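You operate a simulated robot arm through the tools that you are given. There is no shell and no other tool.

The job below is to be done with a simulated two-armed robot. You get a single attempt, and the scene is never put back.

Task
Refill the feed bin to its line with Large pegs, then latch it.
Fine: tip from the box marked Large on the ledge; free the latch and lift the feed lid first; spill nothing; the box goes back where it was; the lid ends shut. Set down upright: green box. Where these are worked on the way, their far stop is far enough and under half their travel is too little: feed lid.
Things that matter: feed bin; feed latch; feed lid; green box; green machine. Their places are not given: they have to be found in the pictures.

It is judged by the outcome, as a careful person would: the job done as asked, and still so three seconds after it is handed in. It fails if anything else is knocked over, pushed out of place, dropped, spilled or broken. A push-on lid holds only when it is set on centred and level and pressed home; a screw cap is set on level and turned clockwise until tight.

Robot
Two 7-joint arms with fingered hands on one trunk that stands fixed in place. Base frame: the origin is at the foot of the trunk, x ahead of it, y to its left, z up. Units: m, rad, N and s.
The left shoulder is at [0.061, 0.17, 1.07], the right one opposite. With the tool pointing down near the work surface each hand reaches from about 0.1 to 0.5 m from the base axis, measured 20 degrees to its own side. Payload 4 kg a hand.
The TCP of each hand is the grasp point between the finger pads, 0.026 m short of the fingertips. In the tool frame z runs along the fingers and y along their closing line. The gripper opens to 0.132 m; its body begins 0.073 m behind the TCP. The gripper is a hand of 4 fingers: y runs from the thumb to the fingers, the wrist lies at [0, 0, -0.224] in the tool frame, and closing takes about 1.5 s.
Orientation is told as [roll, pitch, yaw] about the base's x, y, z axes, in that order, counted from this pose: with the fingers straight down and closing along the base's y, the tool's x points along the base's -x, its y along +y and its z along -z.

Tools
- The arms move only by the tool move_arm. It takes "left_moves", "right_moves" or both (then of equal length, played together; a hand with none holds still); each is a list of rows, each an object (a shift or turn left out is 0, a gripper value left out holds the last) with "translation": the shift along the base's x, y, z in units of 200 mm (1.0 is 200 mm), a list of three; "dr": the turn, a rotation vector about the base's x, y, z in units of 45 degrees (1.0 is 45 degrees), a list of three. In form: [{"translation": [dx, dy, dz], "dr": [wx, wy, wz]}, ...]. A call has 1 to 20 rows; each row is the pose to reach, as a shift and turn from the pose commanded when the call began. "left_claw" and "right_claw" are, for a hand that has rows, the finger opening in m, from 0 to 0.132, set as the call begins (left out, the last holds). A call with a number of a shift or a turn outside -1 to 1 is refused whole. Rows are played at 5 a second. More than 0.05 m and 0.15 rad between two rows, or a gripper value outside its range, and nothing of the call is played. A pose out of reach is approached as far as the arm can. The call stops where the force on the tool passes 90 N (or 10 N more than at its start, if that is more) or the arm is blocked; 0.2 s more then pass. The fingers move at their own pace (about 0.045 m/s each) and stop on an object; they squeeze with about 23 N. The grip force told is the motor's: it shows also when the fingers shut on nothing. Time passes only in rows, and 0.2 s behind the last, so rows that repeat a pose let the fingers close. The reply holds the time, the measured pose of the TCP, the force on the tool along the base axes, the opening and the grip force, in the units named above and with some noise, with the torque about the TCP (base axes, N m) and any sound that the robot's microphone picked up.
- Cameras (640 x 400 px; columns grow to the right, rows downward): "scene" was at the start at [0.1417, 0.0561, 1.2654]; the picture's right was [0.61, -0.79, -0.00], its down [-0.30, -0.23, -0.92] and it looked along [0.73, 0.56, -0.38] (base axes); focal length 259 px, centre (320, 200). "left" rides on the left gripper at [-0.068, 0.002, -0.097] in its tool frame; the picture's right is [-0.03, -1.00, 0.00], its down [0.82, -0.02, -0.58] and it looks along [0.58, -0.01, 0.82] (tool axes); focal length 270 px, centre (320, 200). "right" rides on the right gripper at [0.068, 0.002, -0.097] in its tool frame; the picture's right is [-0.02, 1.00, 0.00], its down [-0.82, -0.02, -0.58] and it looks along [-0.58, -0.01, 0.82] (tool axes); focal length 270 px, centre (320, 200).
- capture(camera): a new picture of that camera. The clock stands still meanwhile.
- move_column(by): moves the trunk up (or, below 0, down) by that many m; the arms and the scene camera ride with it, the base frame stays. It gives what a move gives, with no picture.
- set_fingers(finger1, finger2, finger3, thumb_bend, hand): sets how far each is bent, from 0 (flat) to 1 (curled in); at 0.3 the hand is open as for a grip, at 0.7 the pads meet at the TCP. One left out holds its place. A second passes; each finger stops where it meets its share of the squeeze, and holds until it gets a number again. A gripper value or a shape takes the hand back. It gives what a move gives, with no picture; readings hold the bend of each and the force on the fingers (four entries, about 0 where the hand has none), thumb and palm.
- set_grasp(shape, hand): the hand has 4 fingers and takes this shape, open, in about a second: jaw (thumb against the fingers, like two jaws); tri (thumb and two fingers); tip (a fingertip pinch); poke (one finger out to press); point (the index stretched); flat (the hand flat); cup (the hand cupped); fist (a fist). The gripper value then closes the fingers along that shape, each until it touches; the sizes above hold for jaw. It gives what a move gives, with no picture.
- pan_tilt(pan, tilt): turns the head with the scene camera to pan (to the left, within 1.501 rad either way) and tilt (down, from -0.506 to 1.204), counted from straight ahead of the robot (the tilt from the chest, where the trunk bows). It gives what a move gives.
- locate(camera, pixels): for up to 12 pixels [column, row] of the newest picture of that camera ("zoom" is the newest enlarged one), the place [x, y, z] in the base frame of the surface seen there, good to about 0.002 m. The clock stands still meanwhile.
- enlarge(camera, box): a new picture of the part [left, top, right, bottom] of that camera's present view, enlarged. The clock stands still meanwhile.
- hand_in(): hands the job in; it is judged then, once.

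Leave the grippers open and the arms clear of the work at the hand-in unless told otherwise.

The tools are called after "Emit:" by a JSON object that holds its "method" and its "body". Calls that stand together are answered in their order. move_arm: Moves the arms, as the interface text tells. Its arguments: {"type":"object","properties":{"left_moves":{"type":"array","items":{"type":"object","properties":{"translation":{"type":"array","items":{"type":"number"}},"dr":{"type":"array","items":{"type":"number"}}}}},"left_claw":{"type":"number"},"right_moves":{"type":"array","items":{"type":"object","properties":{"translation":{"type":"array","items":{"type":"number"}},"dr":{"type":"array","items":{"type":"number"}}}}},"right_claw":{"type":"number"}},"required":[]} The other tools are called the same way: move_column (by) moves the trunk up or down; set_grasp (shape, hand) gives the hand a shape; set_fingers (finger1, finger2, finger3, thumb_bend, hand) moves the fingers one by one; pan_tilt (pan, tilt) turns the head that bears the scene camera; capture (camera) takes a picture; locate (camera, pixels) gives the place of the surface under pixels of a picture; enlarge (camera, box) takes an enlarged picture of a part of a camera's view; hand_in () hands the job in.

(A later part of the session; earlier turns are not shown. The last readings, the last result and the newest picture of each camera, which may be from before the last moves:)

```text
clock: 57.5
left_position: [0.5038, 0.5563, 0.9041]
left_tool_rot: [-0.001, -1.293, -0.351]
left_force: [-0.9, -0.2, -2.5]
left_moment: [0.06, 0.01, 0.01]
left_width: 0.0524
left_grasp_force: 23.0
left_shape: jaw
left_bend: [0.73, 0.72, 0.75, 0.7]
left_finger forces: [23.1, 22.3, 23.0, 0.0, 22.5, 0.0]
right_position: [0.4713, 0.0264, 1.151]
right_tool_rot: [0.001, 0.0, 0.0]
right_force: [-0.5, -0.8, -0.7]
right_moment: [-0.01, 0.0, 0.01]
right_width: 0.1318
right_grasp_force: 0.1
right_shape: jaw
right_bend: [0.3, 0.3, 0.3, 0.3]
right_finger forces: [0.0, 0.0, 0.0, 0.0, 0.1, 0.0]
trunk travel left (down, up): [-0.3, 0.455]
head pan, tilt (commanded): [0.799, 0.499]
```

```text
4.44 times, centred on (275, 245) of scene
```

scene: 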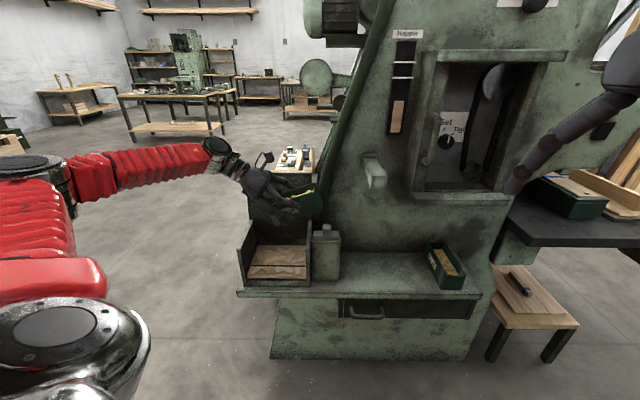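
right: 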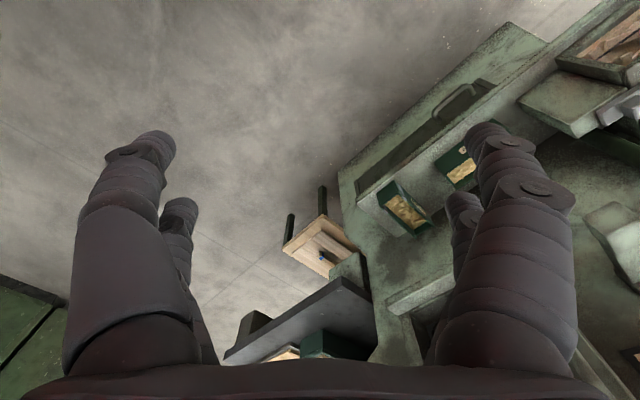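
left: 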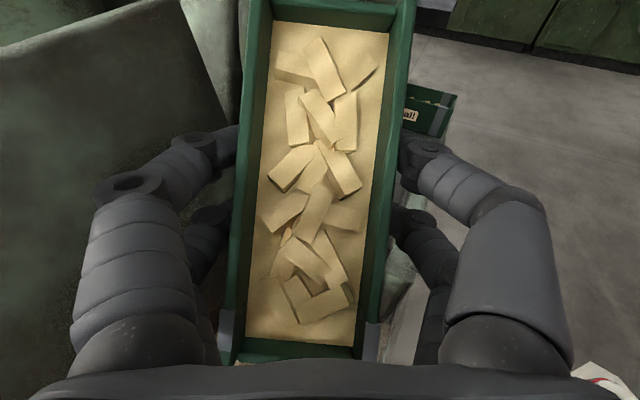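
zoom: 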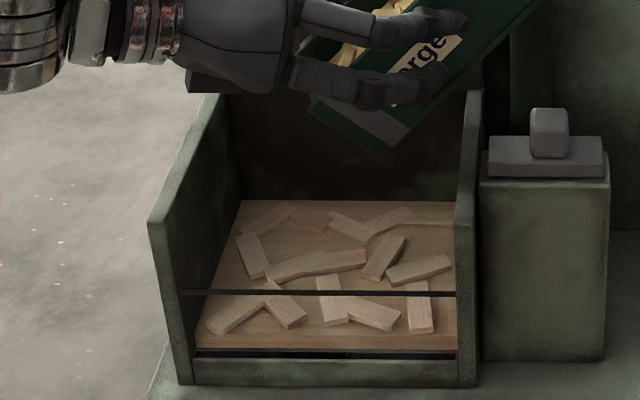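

The lip is right over the bin's middle (u≈-0.085, v≈0.733, z≈0.863). I continue 6° more and watch for flow.

Emit:
{"method": "move_arm", "body": {"left_moves": [{"translation": [0, 0, 0], "dr": [-0.0456, -0.1253, 0]}, {"translation": [0, 0, 0], "dr": [-0.0456, -0.1253, 0]}]}}

Emit:
{"method": "enlarge", "body": {"camera": "scene", "box": [220, 180, 348, 300]}}

Emit:
{"method": "capture", "body": {"camera": "left"}}

```text
clock: 58.1
left_position: [0.5041, 0.5564, 0.9039]
left_tool_rot: [0.002, -1.4, -0.354]
left_force: [0.7, -0.6, -1.7]
left_moment: [0.03, 0.05, 0.01]
left_width: 0.0521
left_grasp_force: 22.8
left_shape: jaw
left_bend: [0.73, 0.72, 0.75, 0.7]
left_finger forces: [22.8, 22.2, 22.7, 0.1, 22.4, 0.0]
right_position: [0.4703, 0.0277, 1.1501]
right_tool_rot: [0.0, 0.0, 0.003]
right_force: [0.2, 0.3, -0.1]
right_moment: [-0.01, 0.02, -0.03]
right_width: 0.132
right_grasp_force: 0.0
right_shape: jaw
right_bend: [0.3, 0.3, 0.3, 0.3]
right_finger forces: [0.1, 0.0, 0.0, 0.0, 0.0, 0.0]
trunk travel left (down, up): [-0.3, 0.455]
head pan, tilt (commanded): [0.799, 0.499]
```

```text
3.33 times, centred on (284, 240) of scene
```

zoom: 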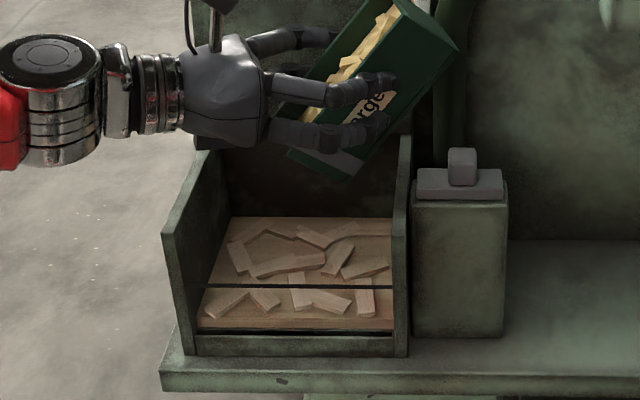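

```text
taken
```

left: 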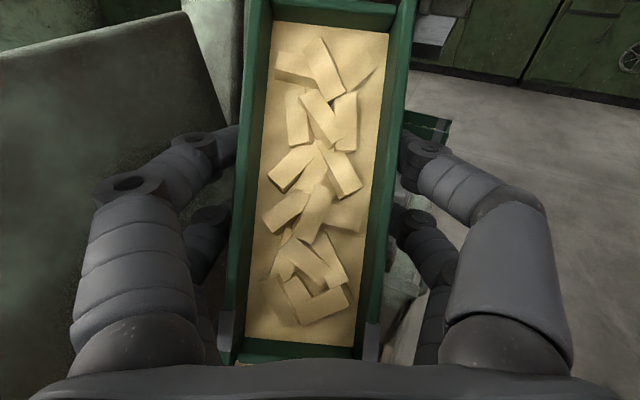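

Still no flow at ~48°. I continue with another 6°, then look again.

Emit:
{"method": "move_arm", "body": {"left_moves": [{"translation": [0, 0, 0.02], "dr": [-0.0456, -0.1253, 0]}, {"translation": [0, 0, 0.02], "dr": [-0.0456, -0.1253, 0]}]}}

Emit:
{"method": "enlarge", "body": {"camera": "scene", "box": [220, 180, 348, 300]}}

Emit:
{"method": "capture", "body": {"camera": "left"}}

```text
clock: 58.7
left_position: [0.5046, 0.557, 0.9085]
left_tool_rot: [0.01, -1.503, -0.359]
left_force: [-0.9, 0.0, -0.8]
left_moment: [-0.01, 0.01, 0.03]
left_width: 0.052
left_grasp_force: 23.0
left_shape: jaw
left_bend: [0.73, 0.72, 0.75, 0.7]
left_finger forces: [22.7, 22.1, 22.7, 0.1, 22.3, 0.1]
right_position: [0.4701, 0.0275, 1.1514]
right_tool_rot: [-0.001, 0.0, 0.001]
right_force: [0.3, -0.1, 0.3]
right_moment: [-0.01, 0.04, -0.01]
right_width: 0.1318
right_grasp_force: 0.0
right_shape: jaw
right_bend: [0.3, 0.3, 0.3, 0.3]
right_finger forces: [0.1, 0.0, 0.0, 0.0, 0.1, 0.1]
trunk travel left (down, up): [-0.3, 0.455]
head pan, tilt (commanded): [0.799, 0.499]
```

```text
3.33 times, centred on (284, 240) of scene
```

zoom: 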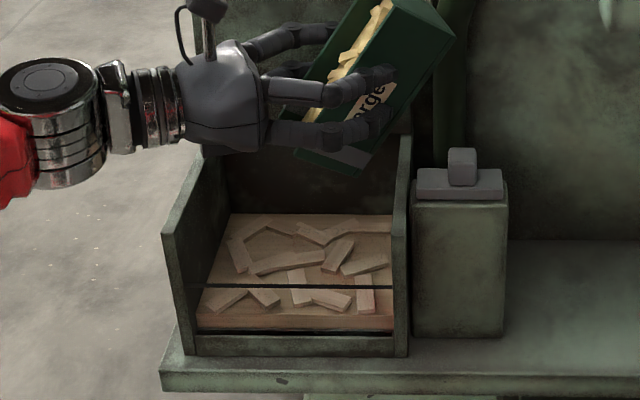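

```text
taken
```

left: 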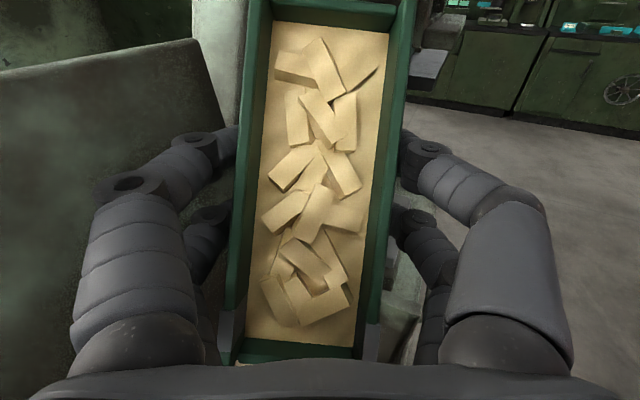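

The bed of pegs in the bin seems to have risen slightly. I measure its surface height and compare with the earlier 0.697.

Emit:
{"method": "enlarge", "body": {"camera": "scene", "box": [250, 235, 314, 285]}}

Emit:
{"method": "locate", "body": {"camera": "zoom", "pixels": [[150, 90], [380, 150], [500, 100], [280, 90], [60, 340], [300, 345], [500, 345], [220, 250], [480, 250], [60, 250], [300, 230], [300, 370]]}}

```text
8.00 times, centred on (282, 260) of scene
```

zoom: 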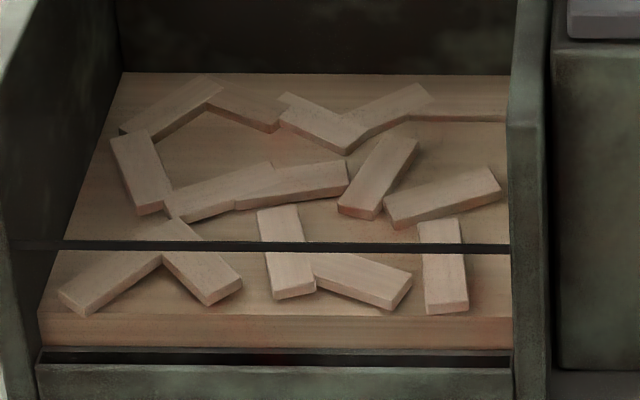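

```text
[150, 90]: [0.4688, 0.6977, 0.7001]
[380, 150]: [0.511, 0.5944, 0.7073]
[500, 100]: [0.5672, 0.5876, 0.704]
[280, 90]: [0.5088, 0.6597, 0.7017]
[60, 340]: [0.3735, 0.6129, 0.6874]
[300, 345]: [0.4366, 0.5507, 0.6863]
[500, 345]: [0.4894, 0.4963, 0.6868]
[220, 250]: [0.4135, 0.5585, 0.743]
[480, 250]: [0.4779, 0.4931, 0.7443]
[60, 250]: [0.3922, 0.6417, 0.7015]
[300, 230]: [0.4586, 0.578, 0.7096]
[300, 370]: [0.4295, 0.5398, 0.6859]
```

The bed has risen from 0.6975 to about 0.7015: pegs are flowing into the bin. I hold this tilt one second and measure again.

Emit:
{"method": "move_arm", "body": {"left_moves": [{"translation": [0, 0, 0]}, {"translation": [0, 0, 0]}, {"translation": [0, 0, 0]}, {"translation": [0, 0, 0]}, {"translation": [0, 0, 0]}]}}

Emit:
{"method": "enlarge", "body": {"camera": "scene", "box": [250, 235, 314, 285]}}

Emit:
{"method": "locate", "body": {"camera": "zoom", "pixels": [[200, 130], [60, 262], [480, 140], [300, 300], [450, 90], [60, 280]]}}

Emit:
{"method": "capture", "body": {"camera": "left"}}

Emit:
{"method": "enlarge", "body": {"camera": "scene", "box": [200, 150, 360, 310]}}

```text
clock: 59.9
left_position: [0.5048, 0.5569, 0.9084]
left_tool_rot: [0.007, -1.502, -0.359]
left_force: [0.2, 0.3, -2.1]
left_moment: [0.04, 0.01, -0.05]
left_width: 0.0524
left_grasp_force: 22.8
left_shape: jaw
left_bend: [0.73, 0.72, 0.75, 0.7]
left_finger forces: [22.7, 22.1, 22.7, 0.1, 22.3, 0.0]
right_position: [0.4709, 0.0265, 1.1497]
right_tool_rot: [-0.001, 0.001, 0.002]
right_force: [0.2, 1.0, 0.3]
right_moment: [-0.01, -0.02, 0.02]
right_width: 0.1319
right_grasp_force: 0.0
right_shape: jaw
right_bend: [0.3, 0.3, 0.3, 0.3]
right_finger forces: [0.0, 0.0, 0.0, 0.1, 0.0, 0.0]
trunk travel left (down, up): [-0.3, 0.455]
head pan, tilt (commanded): [0.799, 0.499]
```

```text
8.00 times, centred on (282, 260) of scene
```

zoom: 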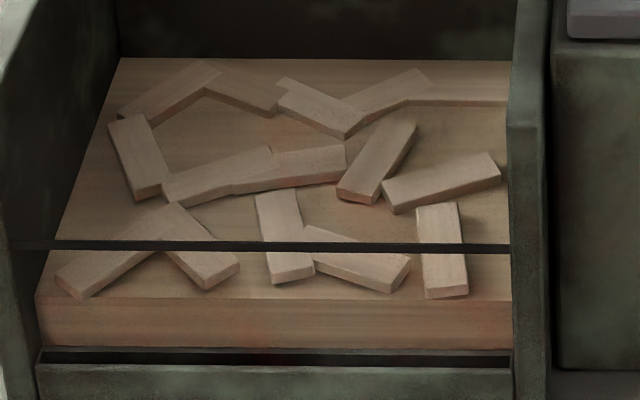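

```text
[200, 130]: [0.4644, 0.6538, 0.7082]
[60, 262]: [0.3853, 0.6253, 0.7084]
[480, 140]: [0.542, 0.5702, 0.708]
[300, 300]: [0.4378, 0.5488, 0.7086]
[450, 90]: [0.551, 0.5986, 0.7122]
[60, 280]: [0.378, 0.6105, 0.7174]
```

```text
taken
```

left: 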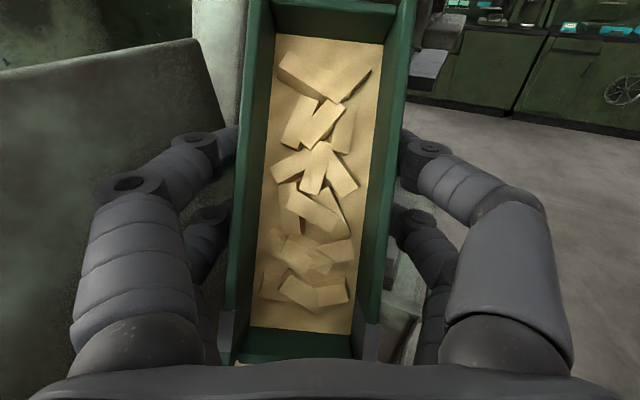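

```text
2.50 times, centred on (280, 230) of scene
```

zoom: 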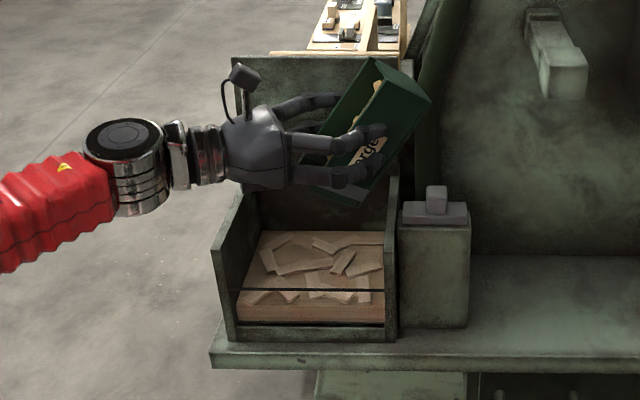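

The bed is at 0.708 now, rising about 6 mm/s·0.95; the line is at 0.7445. I hold the pour about 3 s more and measure.

Emit:
{"method": "move_arm", "body": {"left_moves": [{"translation": [0, 0, 0]}, {"translation": [0, 0, 0]}, {"translation": [0, 0, 0]}, {"translation": [0, 0, 0]}, {"translation": [0, 0, 0]}, {"translation": [0, 0, 0]}, {"translation": [0, 0, 0]}, {"translation": [0, 0, 0]}, {"translation": [0, 0, 0]}, {"translation": [0, 0, 0]}, {"translation": [0, 0, 0]}, {"translation": [0, 0, 0]}]}}

Emit:
{"method": "enlarge", "body": {"camera": "scene", "box": [250, 235, 314, 285]}}

Emit:
{"method": "locate", "body": {"camera": "zoom", "pixels": [[200, 110], [60, 230], [480, 120], [450, 80], [300, 265], [440, 265]]}}

Emit:
{"method": "capture", "body": {"camera": "left"}}

```text
clock: 62.5
left_position: [0.5051, 0.557, 0.9081]
left_tool_rot: [0.007, -1.503, -0.357]
left_force: [-0.5, 0.0, -1.7]
left_moment: [0.02, 0.03, 0.01]
left_width: 0.0522
left_grasp_force: 23.0
left_shape: jaw
left_bend: [0.73, 0.72, 0.75, 0.7]
left_finger forces: [22.6, 22.2, 22.7, 0.0, 22.3, 0.0]
right_position: [0.4722, 0.0271, 1.1499]
right_tool_rot: [0.001, 0.0, 0.003]
right_force: [1.0, 0.0, 0.0]
right_moment: [0.0, 0.01, -0.01]
right_width: 0.1321
right_grasp_force: 0.1
right_shape: jaw
right_bend: [0.3, 0.3, 0.3, 0.3]
right_finger forces: [0.0, 0.0, 0.0, 0.1, 0.0, 0.1]
trunk travel left (down, up): [-0.3, 0.455]
head pan, tilt (commanded): [0.799, 0.499]
```

```text
8.00 times, centred on (282, 260) of scene
```

zoom: 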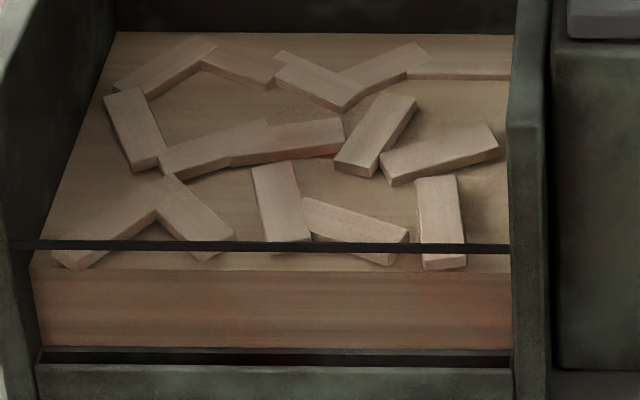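

```text
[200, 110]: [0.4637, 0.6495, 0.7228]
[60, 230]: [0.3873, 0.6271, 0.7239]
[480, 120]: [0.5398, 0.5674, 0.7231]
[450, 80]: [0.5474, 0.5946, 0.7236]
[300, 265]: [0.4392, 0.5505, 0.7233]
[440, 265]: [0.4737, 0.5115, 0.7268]
```

```text
taken
```

left: 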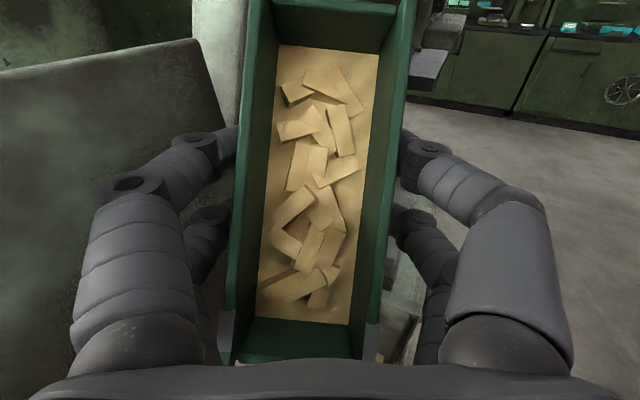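

The bed is at 0.7233 (0.0058/s). I hold 2.2 s more, aiming just short of the line, and measure.

Emit:
{"method": "move_arm", "body": {"left_moves": [{"translation": [0, 0, 0]}, {"translation": [0, 0, 0]}, {"translation": [0, 0, 0]}, {"translation": [0, 0, 0]}, {"translation": [0, 0, 0]}, {"translation": [0, 0, 0]}, {"translation": [0, 0, 0]}, {"translation": [0, 0, 0]}, {"translation": [0, 0, 0]}, {"translation": [0, 0, 0]}]}}

Emit:
{"method": "enlarge", "body": {"camera": "scene", "box": [250, 235, 314, 285]}}

Emit:
{"method": "locate", "body": {"camera": "zoom", "pixels": [[200, 85], [60, 205], [480, 95], [450, 55], [300, 225], [70, 225], [300, 247]]}}

Emit:
{"method": "capture", "body": {"camera": "left"}}

```text
clock: 64.7
left_position: [0.5048, 0.5565, 0.909]
left_tool_rot: [0.006, -1.501, -0.357]
left_force: [-0.2, 0.3, -1.8]
left_moment: [0.03, 0.03, 0.03]
left_width: 0.0523
left_grasp_force: 23.0
left_shape: jaw
left_bend: [0.73, 0.72, 0.75, 0.7]
left_finger forces: [22.6, 22.2, 22.6, 0.1, 22.3, 0.0]
right_position: [0.4697, 0.0272, 1.1503]
right_tool_rot: [0.0, 0.0, 0.003]
right_force: [1.3, -0.4, -0.5]
right_moment: [0.0, 0.0, 0.01]
right_width: 0.1317
right_grasp_force: 0.0
right_shape: jaw
right_bend: [0.3, 0.3, 0.3, 0.3]
right_finger forces: [0.1, 0.0, 0.1, 0.0, 0.0, 0.0]
trunk travel left (down, up): [-0.3, 0.455]
head pan, tilt (commanded): [0.799, 0.499]
```

```text
8.00 times, centred on (282, 260) of scene
```

zoom: 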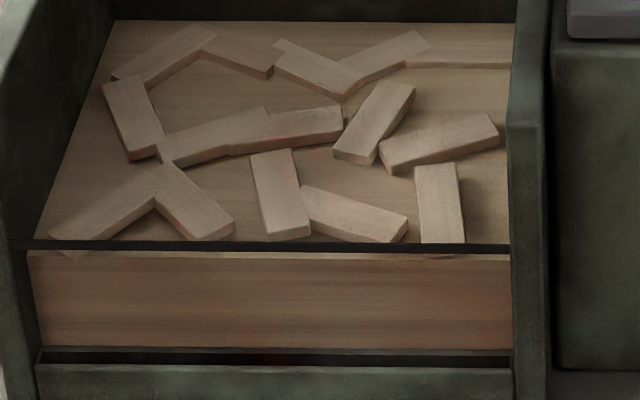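

```text
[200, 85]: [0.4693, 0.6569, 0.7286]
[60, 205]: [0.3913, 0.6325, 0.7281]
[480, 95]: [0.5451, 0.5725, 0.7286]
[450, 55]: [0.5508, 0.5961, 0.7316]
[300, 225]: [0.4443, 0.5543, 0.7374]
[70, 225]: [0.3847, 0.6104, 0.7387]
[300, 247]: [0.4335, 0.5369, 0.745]
```

```text
taken
```

left: 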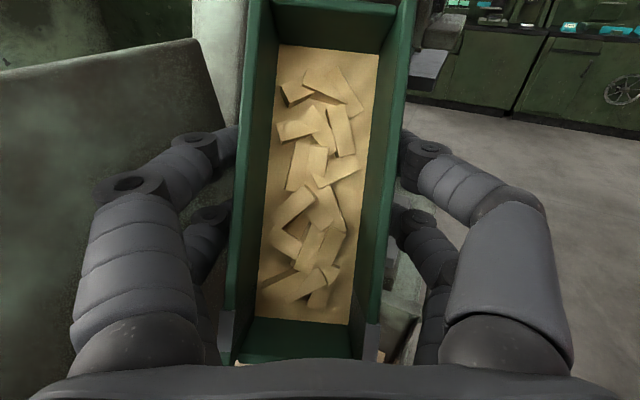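

The flow stopped by itself at bed 0.7285 for this tilt. I need 16 mm more: tip 4° further and hold 1.2 s.

Emit:
{"method": "move_arm", "body": {"left_moves": [{"translation": [0, 0, 0], "dr": [-0.0304, -0.0835, 0]}, {"translation": [0, 0, 0], "dr": [-0.0304, -0.0835, 0]}, {"translation": [0, 0, 0], "dr": [-0.0304, -0.0835, 0]}, {"translation": [0, 0, 0], "dr": [-0.0304, -0.0835, 0]}, {"translation": [0, 0, 0], "dr": [-0.0304, -0.0835, 0]}]}}

Emit:
{"method": "enlarge", "body": {"camera": "scene", "box": [250, 235, 314, 285]}}

Emit:
{"method": "locate", "body": {"camera": "zoom", "pixels": [[200, 85], [60, 205], [480, 85], [190, 120], [270, 190], [80, 160], [470, 180]]}}

Emit:
{"method": "capture", "body": {"camera": "left"}}

```text
clock: 65.9
left_position: [0.5037, 0.5564, 0.9078]
left_tool_rot: [2.917, -1.567, 3.014]
left_force: [-1.6, 1.2, -2.0]
left_moment: [0.05, -0.01, -0.01]
left_width: 0.0523
left_grasp_force: 22.6
left_shape: jaw
left_bend: [0.73, 0.72, 0.75, 0.7]
left_finger forces: [22.8, 22.1, 22.6, 0.1, 22.2, 0.0]
right_position: [0.4706, 0.0265, 1.1503]
right_tool_rot: [0.0, 0.0, 0.001]
right_force: [1.2, -0.4, -0.5]
right_moment: [0.02, 0.0, -0.01]
right_width: 0.132
right_grasp_force: 0.1
right_shape: jaw
right_bend: [0.3, 0.3, 0.3, 0.3]
right_finger forces: [0.0, 0.1, 0.0, 0.1, 0.1, 0.0]
trunk travel left (down, up): [-0.3, 0.455]
head pan, tilt (commanded): [0.799, 0.499]
```

```text
8.00 times, centred on (282, 260) of scene
```

zoom: 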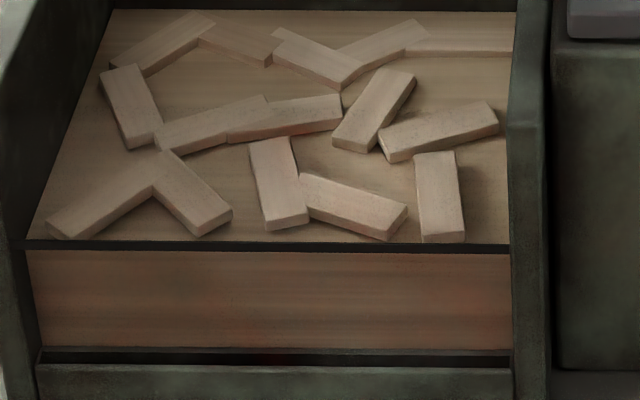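

```text
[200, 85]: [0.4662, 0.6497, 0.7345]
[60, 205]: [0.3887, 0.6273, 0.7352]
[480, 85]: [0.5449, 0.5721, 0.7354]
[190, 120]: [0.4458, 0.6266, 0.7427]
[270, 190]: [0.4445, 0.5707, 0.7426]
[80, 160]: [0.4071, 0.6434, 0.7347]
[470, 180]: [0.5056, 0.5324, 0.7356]
```

```text
taken
```

left: 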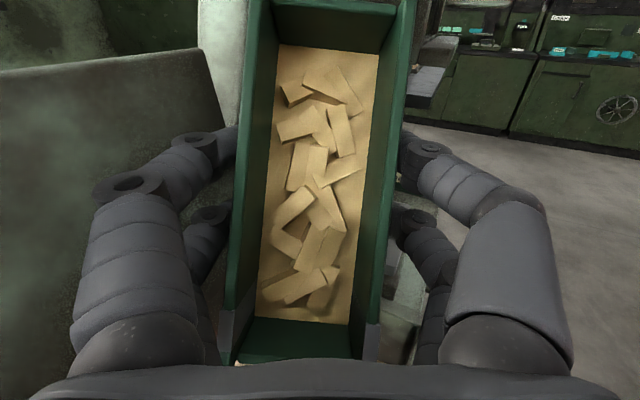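

Bed at 0.735, still flowing perhaps. I hold another second and measure.

Emit:
{"method": "move_arm", "body": {"left_moves": [{"translation": [0, 0, 0]}, {"translation": [0, 0, 0]}, {"translation": [0, 0, 0]}, {"translation": [0, 0, 0]}]}}

Emit:
{"method": "enlarge", "body": {"camera": "scene", "box": [250, 235, 314, 285]}}

Emit:
{"method": "locate", "body": {"camera": "zoom", "pixels": [[200, 78], [60, 195], [480, 75], [190, 110], [270, 180], [80, 150], [480, 180]]}}

```text
clock: 66.9
left_position: [0.5039, 0.5576, 0.9085]
left_tool_rot: [2.869, -1.567, 3.065]
left_force: [0.1, 0.6, -0.9]
left_moment: [0.02, 0.03, 0.03]
left_width: 0.0521
left_grasp_force: 23.2
left_shape: jaw
left_bend: [0.73, 0.72, 0.75, 0.7]
left_finger forces: [22.7, 22.1, 22.7, 0.0, 22.3, 0.1]
right_position: [0.47, 0.0272, 1.1505]
right_tool_rot: [-0.001, 0.0, 0.003]
right_force: [0.2, -0.2, -0.3]
right_moment: [0.01, -0.02, 0.02]
right_width: 0.1321
right_grasp_force: 0.1
right_shape: jaw
right_bend: [0.3, 0.3, 0.3, 0.3]
right_finger forces: [0.0, 0.0, 0.0, 0.1, 0.0, 0.0]
trunk travel left (down, up): [-0.3, 0.455]
head pan, tilt (commanded): [0.799, 0.499]
```

```text
8.00 times, centred on (282, 260) of scene
```

zoom: 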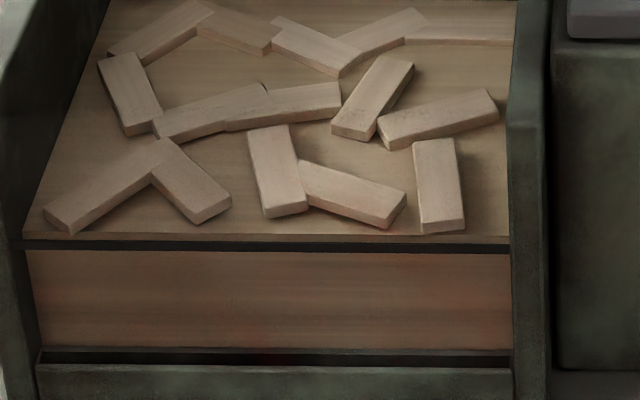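

```text
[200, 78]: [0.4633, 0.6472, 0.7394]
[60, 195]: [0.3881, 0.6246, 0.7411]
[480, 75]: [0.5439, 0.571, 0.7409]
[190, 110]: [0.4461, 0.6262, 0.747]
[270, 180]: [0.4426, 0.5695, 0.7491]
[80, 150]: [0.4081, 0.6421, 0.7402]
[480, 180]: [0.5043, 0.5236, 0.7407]
```

Bed reads ~0.7405 and its front edge now appears right at the line. I compare precisely: slab's front edge (row 236) versus line rows 241–252.

Emit:
{"method": "enlarge", "body": {"camera": "scene", "box": [266, 257, 298, 277]}}

Emit:
{"method": "locate", "body": {"camera": "zoom", "pixels": [[120, 110], [120, 130], [120, 140], [120, 150], [120, 165], [120, 175], [120, 185], [120, 200], [400, 130], [400, 150], [400, 170], [400, 190]]}}

```text
16.00 times, centred on (282, 267) of scene
```

zoom: 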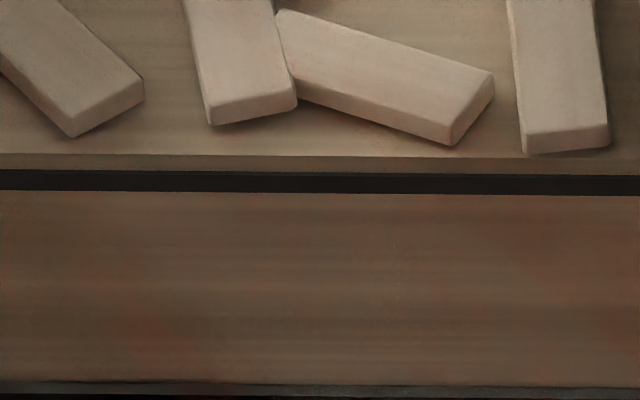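

```text
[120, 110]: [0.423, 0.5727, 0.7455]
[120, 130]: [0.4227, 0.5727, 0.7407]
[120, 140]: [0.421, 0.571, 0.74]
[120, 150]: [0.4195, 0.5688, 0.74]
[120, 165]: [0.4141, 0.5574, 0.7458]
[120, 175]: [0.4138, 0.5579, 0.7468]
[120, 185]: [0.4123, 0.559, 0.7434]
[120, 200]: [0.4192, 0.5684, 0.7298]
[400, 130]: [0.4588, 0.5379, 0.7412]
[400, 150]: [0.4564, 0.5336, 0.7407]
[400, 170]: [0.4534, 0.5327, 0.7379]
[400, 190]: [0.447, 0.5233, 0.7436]
```

Bed top is 0.7405, the line band spans 0.7425–0.7468. I let it flow about 0.5 s more, then tip back 16° to stop.

Emit:
{"method": "move_arm", "body": {"left_moves": [{"translation": [0, 0, 0]}, {"translation": [0, 0, 0]}, {"translation": [0, 0, 0], "dr": [0.0608, 0.167, 0]}, {"translation": [0, 0, 0], "dr": [0.1216, 0.334, 0]}]}}

Emit:
{"method": "enlarge", "body": {"camera": "scene", "box": [266, 257, 298, 277]}}

Emit:
{"method": "locate", "body": {"camera": "zoom", "pixels": [[120, 130], [120, 140], [400, 140], [160, 100], [320, 120], [620, 130]]}}

Emit:
{"method": "capture", "body": {"camera": "left"}}

```text
clock: 67.9
left_position: [0.5035, 0.5564, 0.9091]
left_tool_rot: [-0.002, -1.293, -0.352]
left_force: [0.0, 0.7, -1.2]
left_moment: [0.0, 0.04, -0.02]
left_width: 0.0522
left_grasp_force: 23.0
left_shape: jaw
left_bend: [0.73, 0.72, 0.75, 0.7]
left_finger forces: [22.5, 21.9, 22.4, 0.0, 22.1, 0.0]
right_position: [0.471, 0.0262, 1.1501]
right_tool_rot: [0.0, 0.0, 0.0]
right_force: [0.1, 0.4, -0.3]
right_moment: [-0.01, -0.03, 0.0]
right_width: 0.1319
right_grasp_force: 0.1
right_shape: jaw
right_bend: [0.3, 0.3, 0.3, 0.3]
right_finger forces: [0.1, 0.1, 0.0, 0.0, 0.0, 0.0]
trunk travel left (down, up): [-0.3, 0.455]
head pan, tilt (commanded): [0.799, 0.499]
```

```text
16.00 times, centred on (282, 267) of scene
```

zoom: 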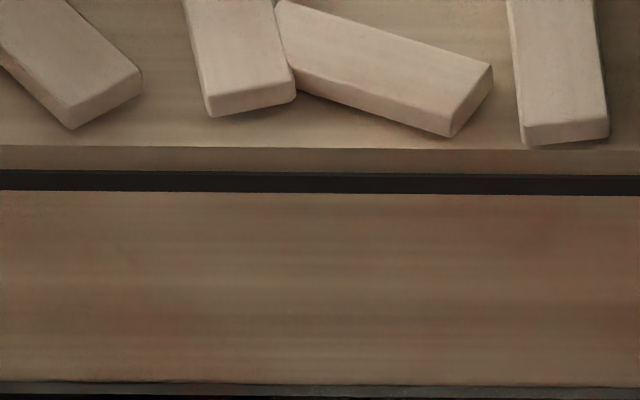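

```text
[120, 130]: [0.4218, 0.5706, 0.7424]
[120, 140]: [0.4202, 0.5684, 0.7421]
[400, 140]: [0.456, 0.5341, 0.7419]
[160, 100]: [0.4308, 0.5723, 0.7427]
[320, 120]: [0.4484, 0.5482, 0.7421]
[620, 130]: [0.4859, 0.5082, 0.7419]
```

```text
taken
```

left: 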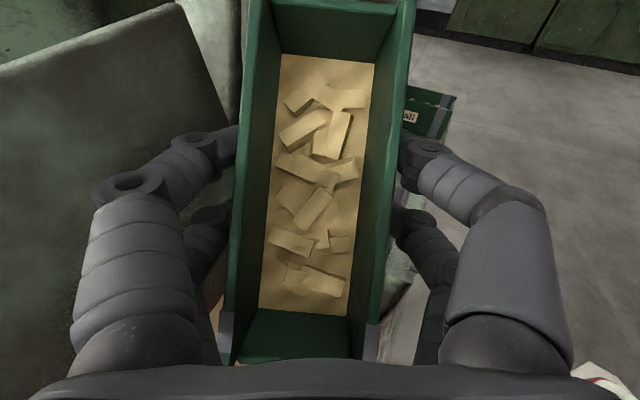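

Bed is at 0.7422, about 2 mm below the line's centre (0.7445). One brief further tip of about half a second should bring it right to the line.

Emit:
{"method": "move_arm", "body": {"left_moves": [{"translation": [0, 0, 0], "dr": [-0.0608, -0.167, 0]}, {"translation": [0, 0, 0], "dr": [-0.1216, -0.334, 0]}, {"translation": [0, 0, 0], "dr": [-0.129, -0.355, 0]}, {"translation": [0, 0, 0], "dr": [-0.0608, -0.167, 0]}, {"translation": [0, 0, 0], "dr": [0, 0, 0]}]}}

Emit:
{"method": "enlarge", "body": {"camera": "scene", "box": [266, 257, 298, 277]}}

Emit:
{"method": "locate", "body": {"camera": "zoom", "pixels": [[120, 130], [120, 140], [400, 140], [160, 100], [320, 120], [620, 130], [300, 175], [300, 182], [300, 188], [500, 180], [500, 187]]}}

```text
refused: row 4 steps farther than a row can; nothing moved
```

```text
16.00 times, centred on (282, 267) of scene
```

zoom: 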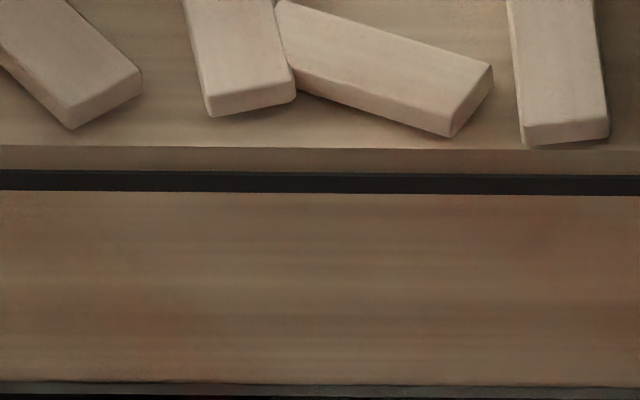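

```text
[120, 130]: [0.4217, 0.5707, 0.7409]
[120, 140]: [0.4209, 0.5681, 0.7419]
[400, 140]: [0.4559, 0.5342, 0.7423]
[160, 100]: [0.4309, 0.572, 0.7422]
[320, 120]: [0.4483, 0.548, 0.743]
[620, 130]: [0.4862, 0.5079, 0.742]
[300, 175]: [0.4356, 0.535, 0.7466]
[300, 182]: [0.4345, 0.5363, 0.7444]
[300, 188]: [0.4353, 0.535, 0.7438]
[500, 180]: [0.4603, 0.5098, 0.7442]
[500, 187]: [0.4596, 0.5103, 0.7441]
```

The call was refused for a too large step; nothing moved. I resend with even steps.

Emit:
{"method": "move_arm", "body": {"left_moves": [{"translation": [0, 0, 0], "dr": [-0.0608, -0.167, 0]}, {"translation": [0, 0, 0], "dr": [-0.1216, -0.334, 0]}, {"translation": [0, 0, 0], "dr": [-0.1216, -0.334, 0]}, {"translation": [0, 0, 0], "dr": [-0.0608, -0.167, 0]}, {"translation": [0, 0, 0], "dr": [0, 0, 0]}]}}

Emit:
{"method": "enlarge", "body": {"camera": "scene", "box": [266, 257, 298, 277]}}

Emit:
{"method": "locate", "body": {"camera": "zoom", "pixels": [[120, 130], [120, 140], [400, 140], [160, 100], [320, 120], [620, 130]]}}

```text
clock: 69.1
left_position: [0.5036, 0.5569, 0.9081]
left_tool_rot: [0.002, -1.294, -0.352]
left_force: [0.6, -0.1, -0.7]
left_moment: [0.01, 0.05, -0.01]
left_width: 0.0522
left_grasp_force: 22.8
left_shape: jaw
left_bend: [0.73, 0.72, 0.75, 0.7]
left_finger forces: [22.1, 21.8, 22.2, 0.1, 21.9, 0.0]
right_position: [0.4713, 0.0251, 1.1498]
right_tool_rot: [0.001, 0.001, 0.001]
right_force: [-1.0, -0.4, -0.4]
right_moment: [-0.01, 0.0, -0.04]
right_width: 0.1317
right_grasp_force: 0.1
right_shape: jaw
right_bend: [0.3, 0.3, 0.3, 0.3]
right_finger forces: [0.0, 0.0, 0.0, 0.0, 0.0, 0.0]
trunk travel left (down, up): [-0.3, 0.455]
head pan, tilt (commanded): [0.799, 0.499]
```

```text
16.00 times, centred on (282, 267) of scene
```

zoom: 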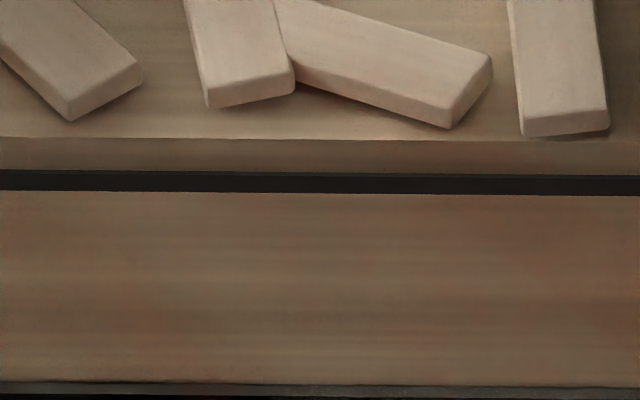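

```text
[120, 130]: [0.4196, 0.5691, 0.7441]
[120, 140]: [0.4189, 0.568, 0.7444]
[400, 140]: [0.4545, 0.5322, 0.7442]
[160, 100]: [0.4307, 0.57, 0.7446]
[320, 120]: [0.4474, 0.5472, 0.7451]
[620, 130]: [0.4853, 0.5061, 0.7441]
```

The bed surface is at 0.7444, exactly the line. Now I tip the box back to level while raising it a little (hand pitch back to about -0.56).

Emit:
{"method": "move_arm", "body": {"left_moves": [{"translation": [0, 0, 0.03], "dr": [0.053, 0.147, 0]}, {"translation": [0, 0, 0.06], "dr": [0.107, 0.294, 0]}, {"translation": [0, 0, 0.09], "dr": [0.16, 0.44, 0]}, {"translation": [0, 0, 0.12], "dr": [0.2137, 0.587, 0]}, {"translation": [0, 0, 0.15], "dr": [0.267, 0.734, 0]}, {"translation": [0, 0, 0.17], "dr": [0.3205, 0.881, 0]}, {"translation": [0, 0, 0.17], "dr": [0.3205, 0.881, 0]}]}}

Emit:
{"method": "capture", "body": {"camera": "left"}}

Emit:
{"method": "capture", "body": {"camera": "scene"}}

```text
clock: 70.7
left_position: [0.5026, 0.5595, 0.9426]
left_tool_rot: [-0.002, -0.557, -0.35]
left_force: [-0.1, 0.6, -1.4]
left_moment: [0.0, -0.02, 0.02]
left_width: 0.0523
left_grasp_force: 23.9
left_shape: jaw
left_bend: [0.73, 0.72, 0.75, 0.7]
left_finger forces: [22.0, 21.8, 22.1, 0.0, 21.7, 0.0]
right_position: [0.4702, 0.0267, 1.1502]
right_tool_rot: [0.0, 0.001, 0.002]
right_force: [0.0, -0.4, 0.3]
right_moment: [-0.02, -0.01, -0.03]
right_width: 0.1322
right_grasp_force: 0.0
right_shape: jaw
right_bend: [0.3, 0.3, 0.3, 0.3]
right_finger forces: [0.0, 0.1, 0.0, 0.0, 0.0, 0.1]
trunk travel left (down, up): [-0.3, 0.455]
head pan, tilt (commanded): [0.799, 0.499]
```

```text
taken
```

left: 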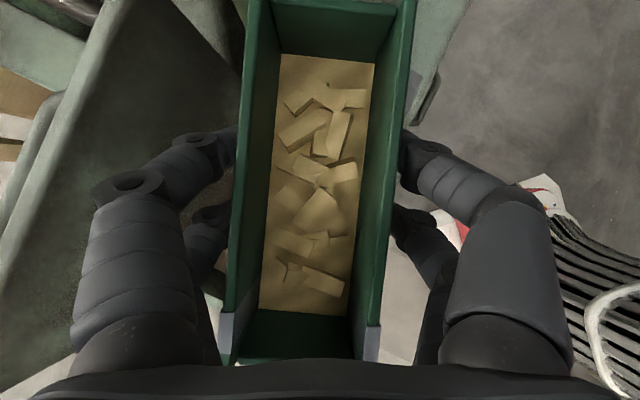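

```text
taken
```

scene: 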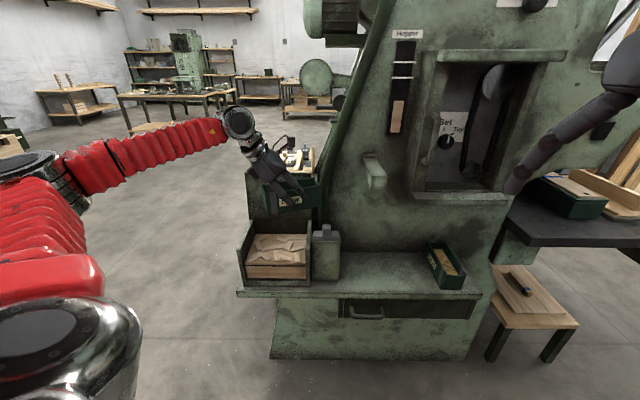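

The box is back about level. I measure its rim to know its exact pose in the hand.

Emit:
{"method": "locate", "body": {"camera": "left", "pixels": [[262, 12], [406, 12], [248, 150], [396, 150], [238, 250], [384, 250], [232, 310], [376, 320], [225, 345], [370, 350]]}}

Emit:
{"method": "enlarge", "body": {"camera": "scene", "box": [220, 130, 348, 230]}}

Emit:
{"method": "locate", "body": {"camera": "zoom", "pixels": [[270, 250], [500, 240], [280, 380], [500, 360], [290, 360], [480, 355]]}}

```text
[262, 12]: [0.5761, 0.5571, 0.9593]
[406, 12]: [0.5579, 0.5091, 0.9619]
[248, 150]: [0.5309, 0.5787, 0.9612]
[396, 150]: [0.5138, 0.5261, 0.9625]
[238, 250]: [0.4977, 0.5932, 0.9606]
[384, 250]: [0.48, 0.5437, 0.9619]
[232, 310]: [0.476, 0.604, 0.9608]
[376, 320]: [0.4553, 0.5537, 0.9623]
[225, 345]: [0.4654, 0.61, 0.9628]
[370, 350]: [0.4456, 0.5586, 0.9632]
```

```text
4.00 times, centred on (284, 180) of scene
```

zoom: 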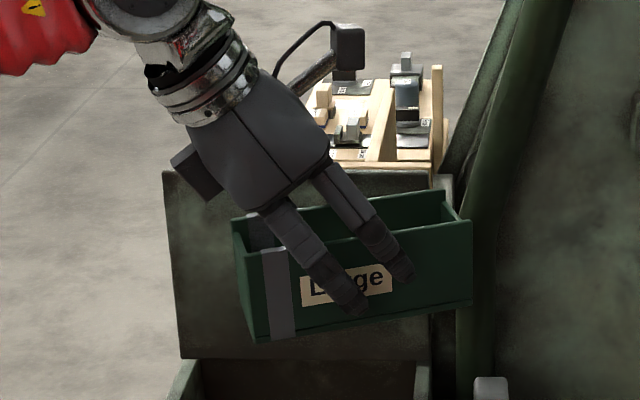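

```text
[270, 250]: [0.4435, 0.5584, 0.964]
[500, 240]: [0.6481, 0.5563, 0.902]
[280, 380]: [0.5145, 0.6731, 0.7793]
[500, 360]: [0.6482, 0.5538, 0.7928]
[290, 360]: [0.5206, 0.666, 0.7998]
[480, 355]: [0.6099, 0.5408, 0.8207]
```

The box's heading is about -24.7° while the hand's yaw is -20°, so it sits 4.6° turned in the grip. I locate its left and right ends too.

Emit:
{"method": "locate", "body": {"camera": "zoom", "pixels": [[238, 262], [255, 335], [245, 300], [468, 228], [468, 295], [466, 260], [280, 300], [400, 280], [234, 225], [450, 205]]}}

```text
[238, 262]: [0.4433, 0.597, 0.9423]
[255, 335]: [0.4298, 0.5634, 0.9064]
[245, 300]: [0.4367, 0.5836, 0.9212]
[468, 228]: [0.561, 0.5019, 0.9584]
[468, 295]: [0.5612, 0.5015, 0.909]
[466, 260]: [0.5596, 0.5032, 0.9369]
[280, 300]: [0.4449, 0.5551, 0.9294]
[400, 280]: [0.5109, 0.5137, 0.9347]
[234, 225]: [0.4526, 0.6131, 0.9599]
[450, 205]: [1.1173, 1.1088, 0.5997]
```

Near-left corner (0.430,0.563) and near-right (0.5615,0.501) give a box centre at (0.508,0.559); TCP is 5 mm left of centre along the box. For setting back I need TCP u≈0.215, v≈0.739, z≈0.707 with yaw -40.4°. First: yaw back and retreat from over the bin.

Emit:
{"method": "move_arm", "body": {"left_moves": [{"translation": [0, 0, 0], "dr": [0, 0, -0.151]}, {"translation": [0, 0, 0], "dr": [0, 0, -0.302]}, {"translation": [0, 0, 0], "dr": [0, 0, -0.452]}, {"translation": [-0.13, -0.13, 0], "dr": [0, 0, -0.452]}, {"translation": [-0.27, -0.27, 0], "dr": [0, 0, -0.452]}, {"translation": [-0.41, -0.41, 0], "dr": [0, 0, -0.452]}, {"translation": [-0.534, -0.534, 0], "dr": [0, 0, -0.452]}, {"translation": [-0.534, -0.534, 0], "dr": [0, 0, -0.452]}]}}

Emit:
{"method": "capture", "body": {"camera": "scene"}}

```text
clock: 72.5
left_position: [0.3968, 0.4485, 0.9436]
left_tool_rot: [-0.001, -0.558, -0.706]
left_force: [-0.1, -0.7, -1.8]
left_moment: [-0.03, 0.03, 0.02]
left_width: 0.0519
left_grasp_force: 23.2
left_shape: jaw
left_bend: [0.73, 0.73, 0.75, 0.7]
left_finger forces: [22.0, 21.9, 22.1, 0.1, 21.9, 0.0]
right_position: [0.4711, 0.0268, 1.151]
right_tool_rot: [-0.003, 0.0, 0.003]
right_force: [0.3, 0.5, 0.1]
right_moment: [0.03, 0.02, -0.02]
right_width: 0.1319
right_grasp_force: 0.1
right_shape: jaw
right_bend: [0.3, 0.3, 0.3, 0.3]
right_finger forces: [0.0, 0.0, 0.0, 0.1, 0.0, 0.1]
trunk travel left (down, up): [-0.3, 0.455]
head pan, tilt (commanded): [0.799, 0.499]
```

```text
taken
```

scene: 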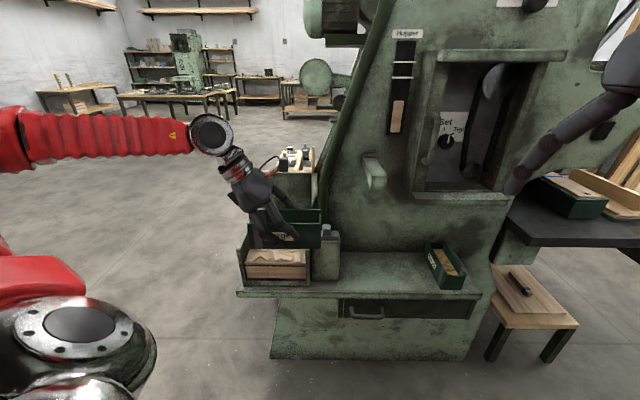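

Box is in front of the bin, free. I raise the trunk 0.12 m again for the approach to the box's place.

Emit:
{"method": "move_column", "body": {"by": 0.12}}

Emit:
{"method": "move_arm", "body": {"left_moves": [{"translation": [0.12, -0.12, -0.08]}, {"translation": [0.25, -0.25, -0.16]}, {"translation": [0.38, -0.38, -0.24]}, {"translation": [0.51, -0.51, -0.32]}, {"translation": [0.64, -0.64, -0.4]}, {"translation": [0.77, -0.77, -0.48]}, {"translation": [0.889, -0.889, -0.56]}, {"translation": [0.889, -0.889, -0.56]}]}}

Emit:
{"method": "capture", "body": {"camera": "scene"}}

```text
clock: 74.0
left_position: [0.3972, 0.45, 1.0637]
left_tool_rot: [-0.003, -0.559, -0.706]
left_force: [-0.2, 0.3, -1.7]
left_moment: [0.0, -0.01, -0.01]
left_width: 0.0518
left_grasp_force: 23.5
left_shape: jaw
left_bend: [0.73, 0.73, 0.75, 0.7]
left_finger forces: [22.0, 21.9, 22.1, 0.0, 21.7, 0.0]
right_position: [0.4713, 0.0262, 1.2686]
right_tool_rot: [-0.002, 0.001, 0.002]
right_force: [1.1, -0.3, 0.3]
right_moment: [-0.01, 0.0, -0.02]
right_width: 0.1319
right_grasp_force: 0.0
right_shape: jaw
right_bend: [0.3, 0.3, 0.3, 0.3]
right_finger forces: [0.0, 0.0, 0.0, 0.0, 0.0, 0.0]
trunk travel left (down, up): [-0.42, 0.335]
head pan, tilt (commanded): [0.799, 0.499]
```

```text
clock: 75.8
left_position: [0.572, 0.2736, 0.9492]
left_tool_rot: [-0.002, -0.557, -0.704]
left_force: [0.4, -0.5, -1.4]
left_moment: [-0.01, 0.01, -0.01]
left_width: 0.0521
left_grasp_force: 23.0
left_shape: jaw
left_bend: [0.73, 0.73, 0.75, 0.7]
left_finger forces: [22.0, 21.8, 22.0, 0.0, 21.5, 0.0]
right_position: [0.4708, 0.0264, 1.2707]
right_tool_rot: [0.001, 0.001, 0.002]
right_force: [0.1, -0.5, -0.4]
right_moment: [0.0, -0.02, -0.01]
right_width: 0.132
right_grasp_force: 0.1
right_shape: jaw
right_bend: [0.3, 0.3, 0.3, 0.3]
right_finger forces: [0.1, 0.0, 0.1, 0.0, 0.0, 0.0]
trunk travel left (down, up): [-0.42, 0.335]
head pan, tilt (commanded): [0.799, 0.499]
```

```text
taken
```

scene: 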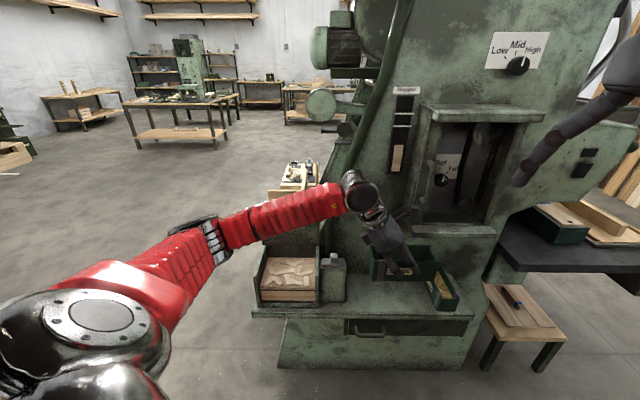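

Now opposite the box's place (u≈0.211, v≈0.598). I lower to z≈0.755, still in front of the ledge.

Emit:
{"method": "move_arm", "body": {"left_moves": [{"translation": [0.003, -0.003, -0.2]}, {"translation": [0.006, -0.006, -0.4]}, {"translation": [0.01, -0.01, -0.6]}, {"translation": [0.014, -0.014, -0.8]}, {"translation": [0.014, -0.014, -0.97]}, {"translation": [0.014, -0.014, -0.97]}]}}

Emit:
{"method": "capture", "body": {"camera": "scene"}}

Emit:
{"method": "enlarge", "body": {"camera": "scene", "box": [310, 220, 470, 340]}}

Emit:
{"method": "capture", "body": {"camera": "left"}}

```text
clock: 77.2
left_position: [0.5771, 0.2678, 0.7563]
left_tool_rot: [-0.002, -0.558, -0.704]
left_force: [-0.3, -1.0, -1.9]
left_moment: [-0.03, 0.04, -0.04]
left_width: 0.052
left_grasp_force: 22.6
left_shape: jaw
left_bend: [0.73, 0.73, 0.75, 0.7]
left_finger forces: [21.7, 21.6, 22.0, 0.1, 21.6, 0.1]
right_position: [0.4704, 0.0264, 1.2705]
right_tool_rot: [0.0, 0.002, 0.001]
right_force: [-0.3, -0.1, -0.3]
right_moment: [-0.01, 0.02, 0.01]
right_width: 0.1322
right_grasp_force: 0.1
right_shape: jaw
right_bend: [0.3, 0.3, 0.3, 0.3]
right_finger forces: [0.0, 0.0, 0.1, 0.0, 0.0, 0.0]
trunk travel left (down, up): [-0.42, 0.335]
head pan, tilt (commanded): [0.799, 0.499]
```

```text
taken
```

scene: 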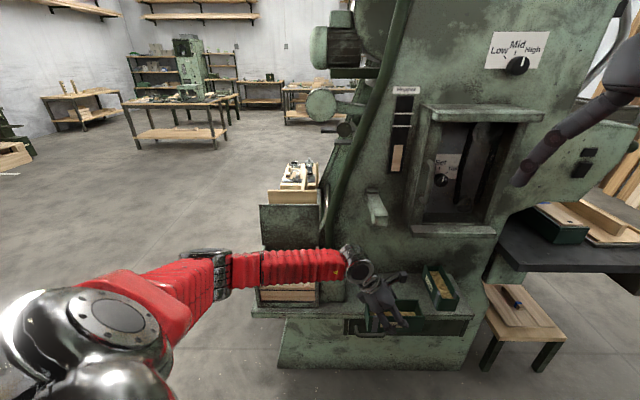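

```text
3.33 times, centred on (390, 280) of scene
```

zoom: 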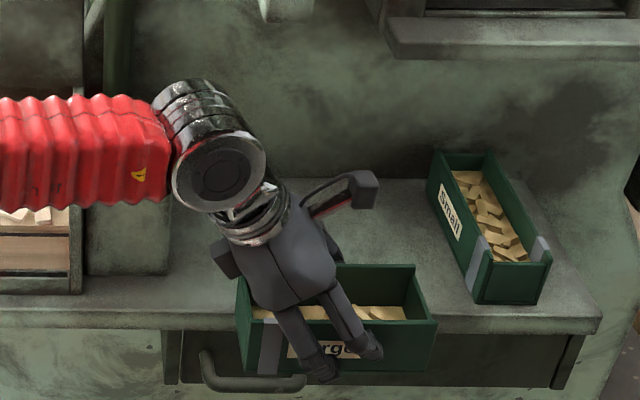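

```text
taken
```

left: 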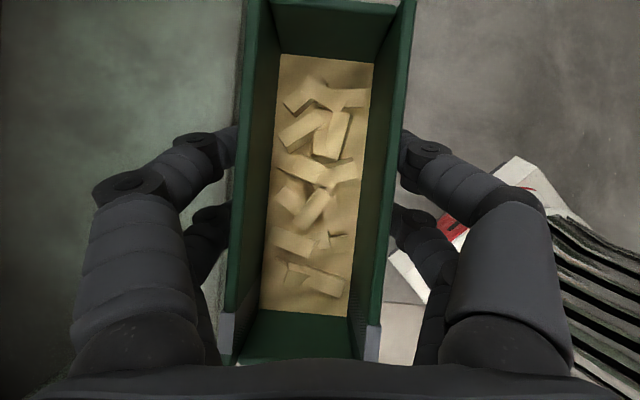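

I measure the box's corners here to fine-tune its heading and level before moving it in.

Emit:
{"method": "locate", "body": {"camera": "zoom", "pixels": [[252, 368], [246, 318], [432, 365], [436, 322], [400, 318], [400, 366], [240, 285], [415, 270], [300, 270], [350, 318], [265, 318], [258, 372]]}}

Emit:
{"method": "locate", "body": {"camera": "left", "pixels": [[262, 12], [406, 12], [248, 150], [396, 150], [238, 250], [384, 250], [232, 310], [376, 320]]}}

```text
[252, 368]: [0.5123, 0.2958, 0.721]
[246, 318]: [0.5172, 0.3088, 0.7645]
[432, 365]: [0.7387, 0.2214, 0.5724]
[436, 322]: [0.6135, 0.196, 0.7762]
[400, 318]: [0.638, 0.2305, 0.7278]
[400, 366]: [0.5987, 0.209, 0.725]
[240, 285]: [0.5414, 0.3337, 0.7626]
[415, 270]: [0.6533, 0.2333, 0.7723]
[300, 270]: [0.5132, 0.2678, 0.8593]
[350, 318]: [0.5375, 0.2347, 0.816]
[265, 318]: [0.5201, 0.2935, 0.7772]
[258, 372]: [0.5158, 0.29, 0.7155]
```

```text
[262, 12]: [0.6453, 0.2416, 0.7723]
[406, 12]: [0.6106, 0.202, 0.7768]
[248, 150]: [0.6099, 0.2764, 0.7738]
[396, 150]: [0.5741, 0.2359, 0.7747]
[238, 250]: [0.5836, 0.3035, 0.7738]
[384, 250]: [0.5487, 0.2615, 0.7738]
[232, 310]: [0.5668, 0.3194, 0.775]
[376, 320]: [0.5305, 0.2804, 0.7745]
```

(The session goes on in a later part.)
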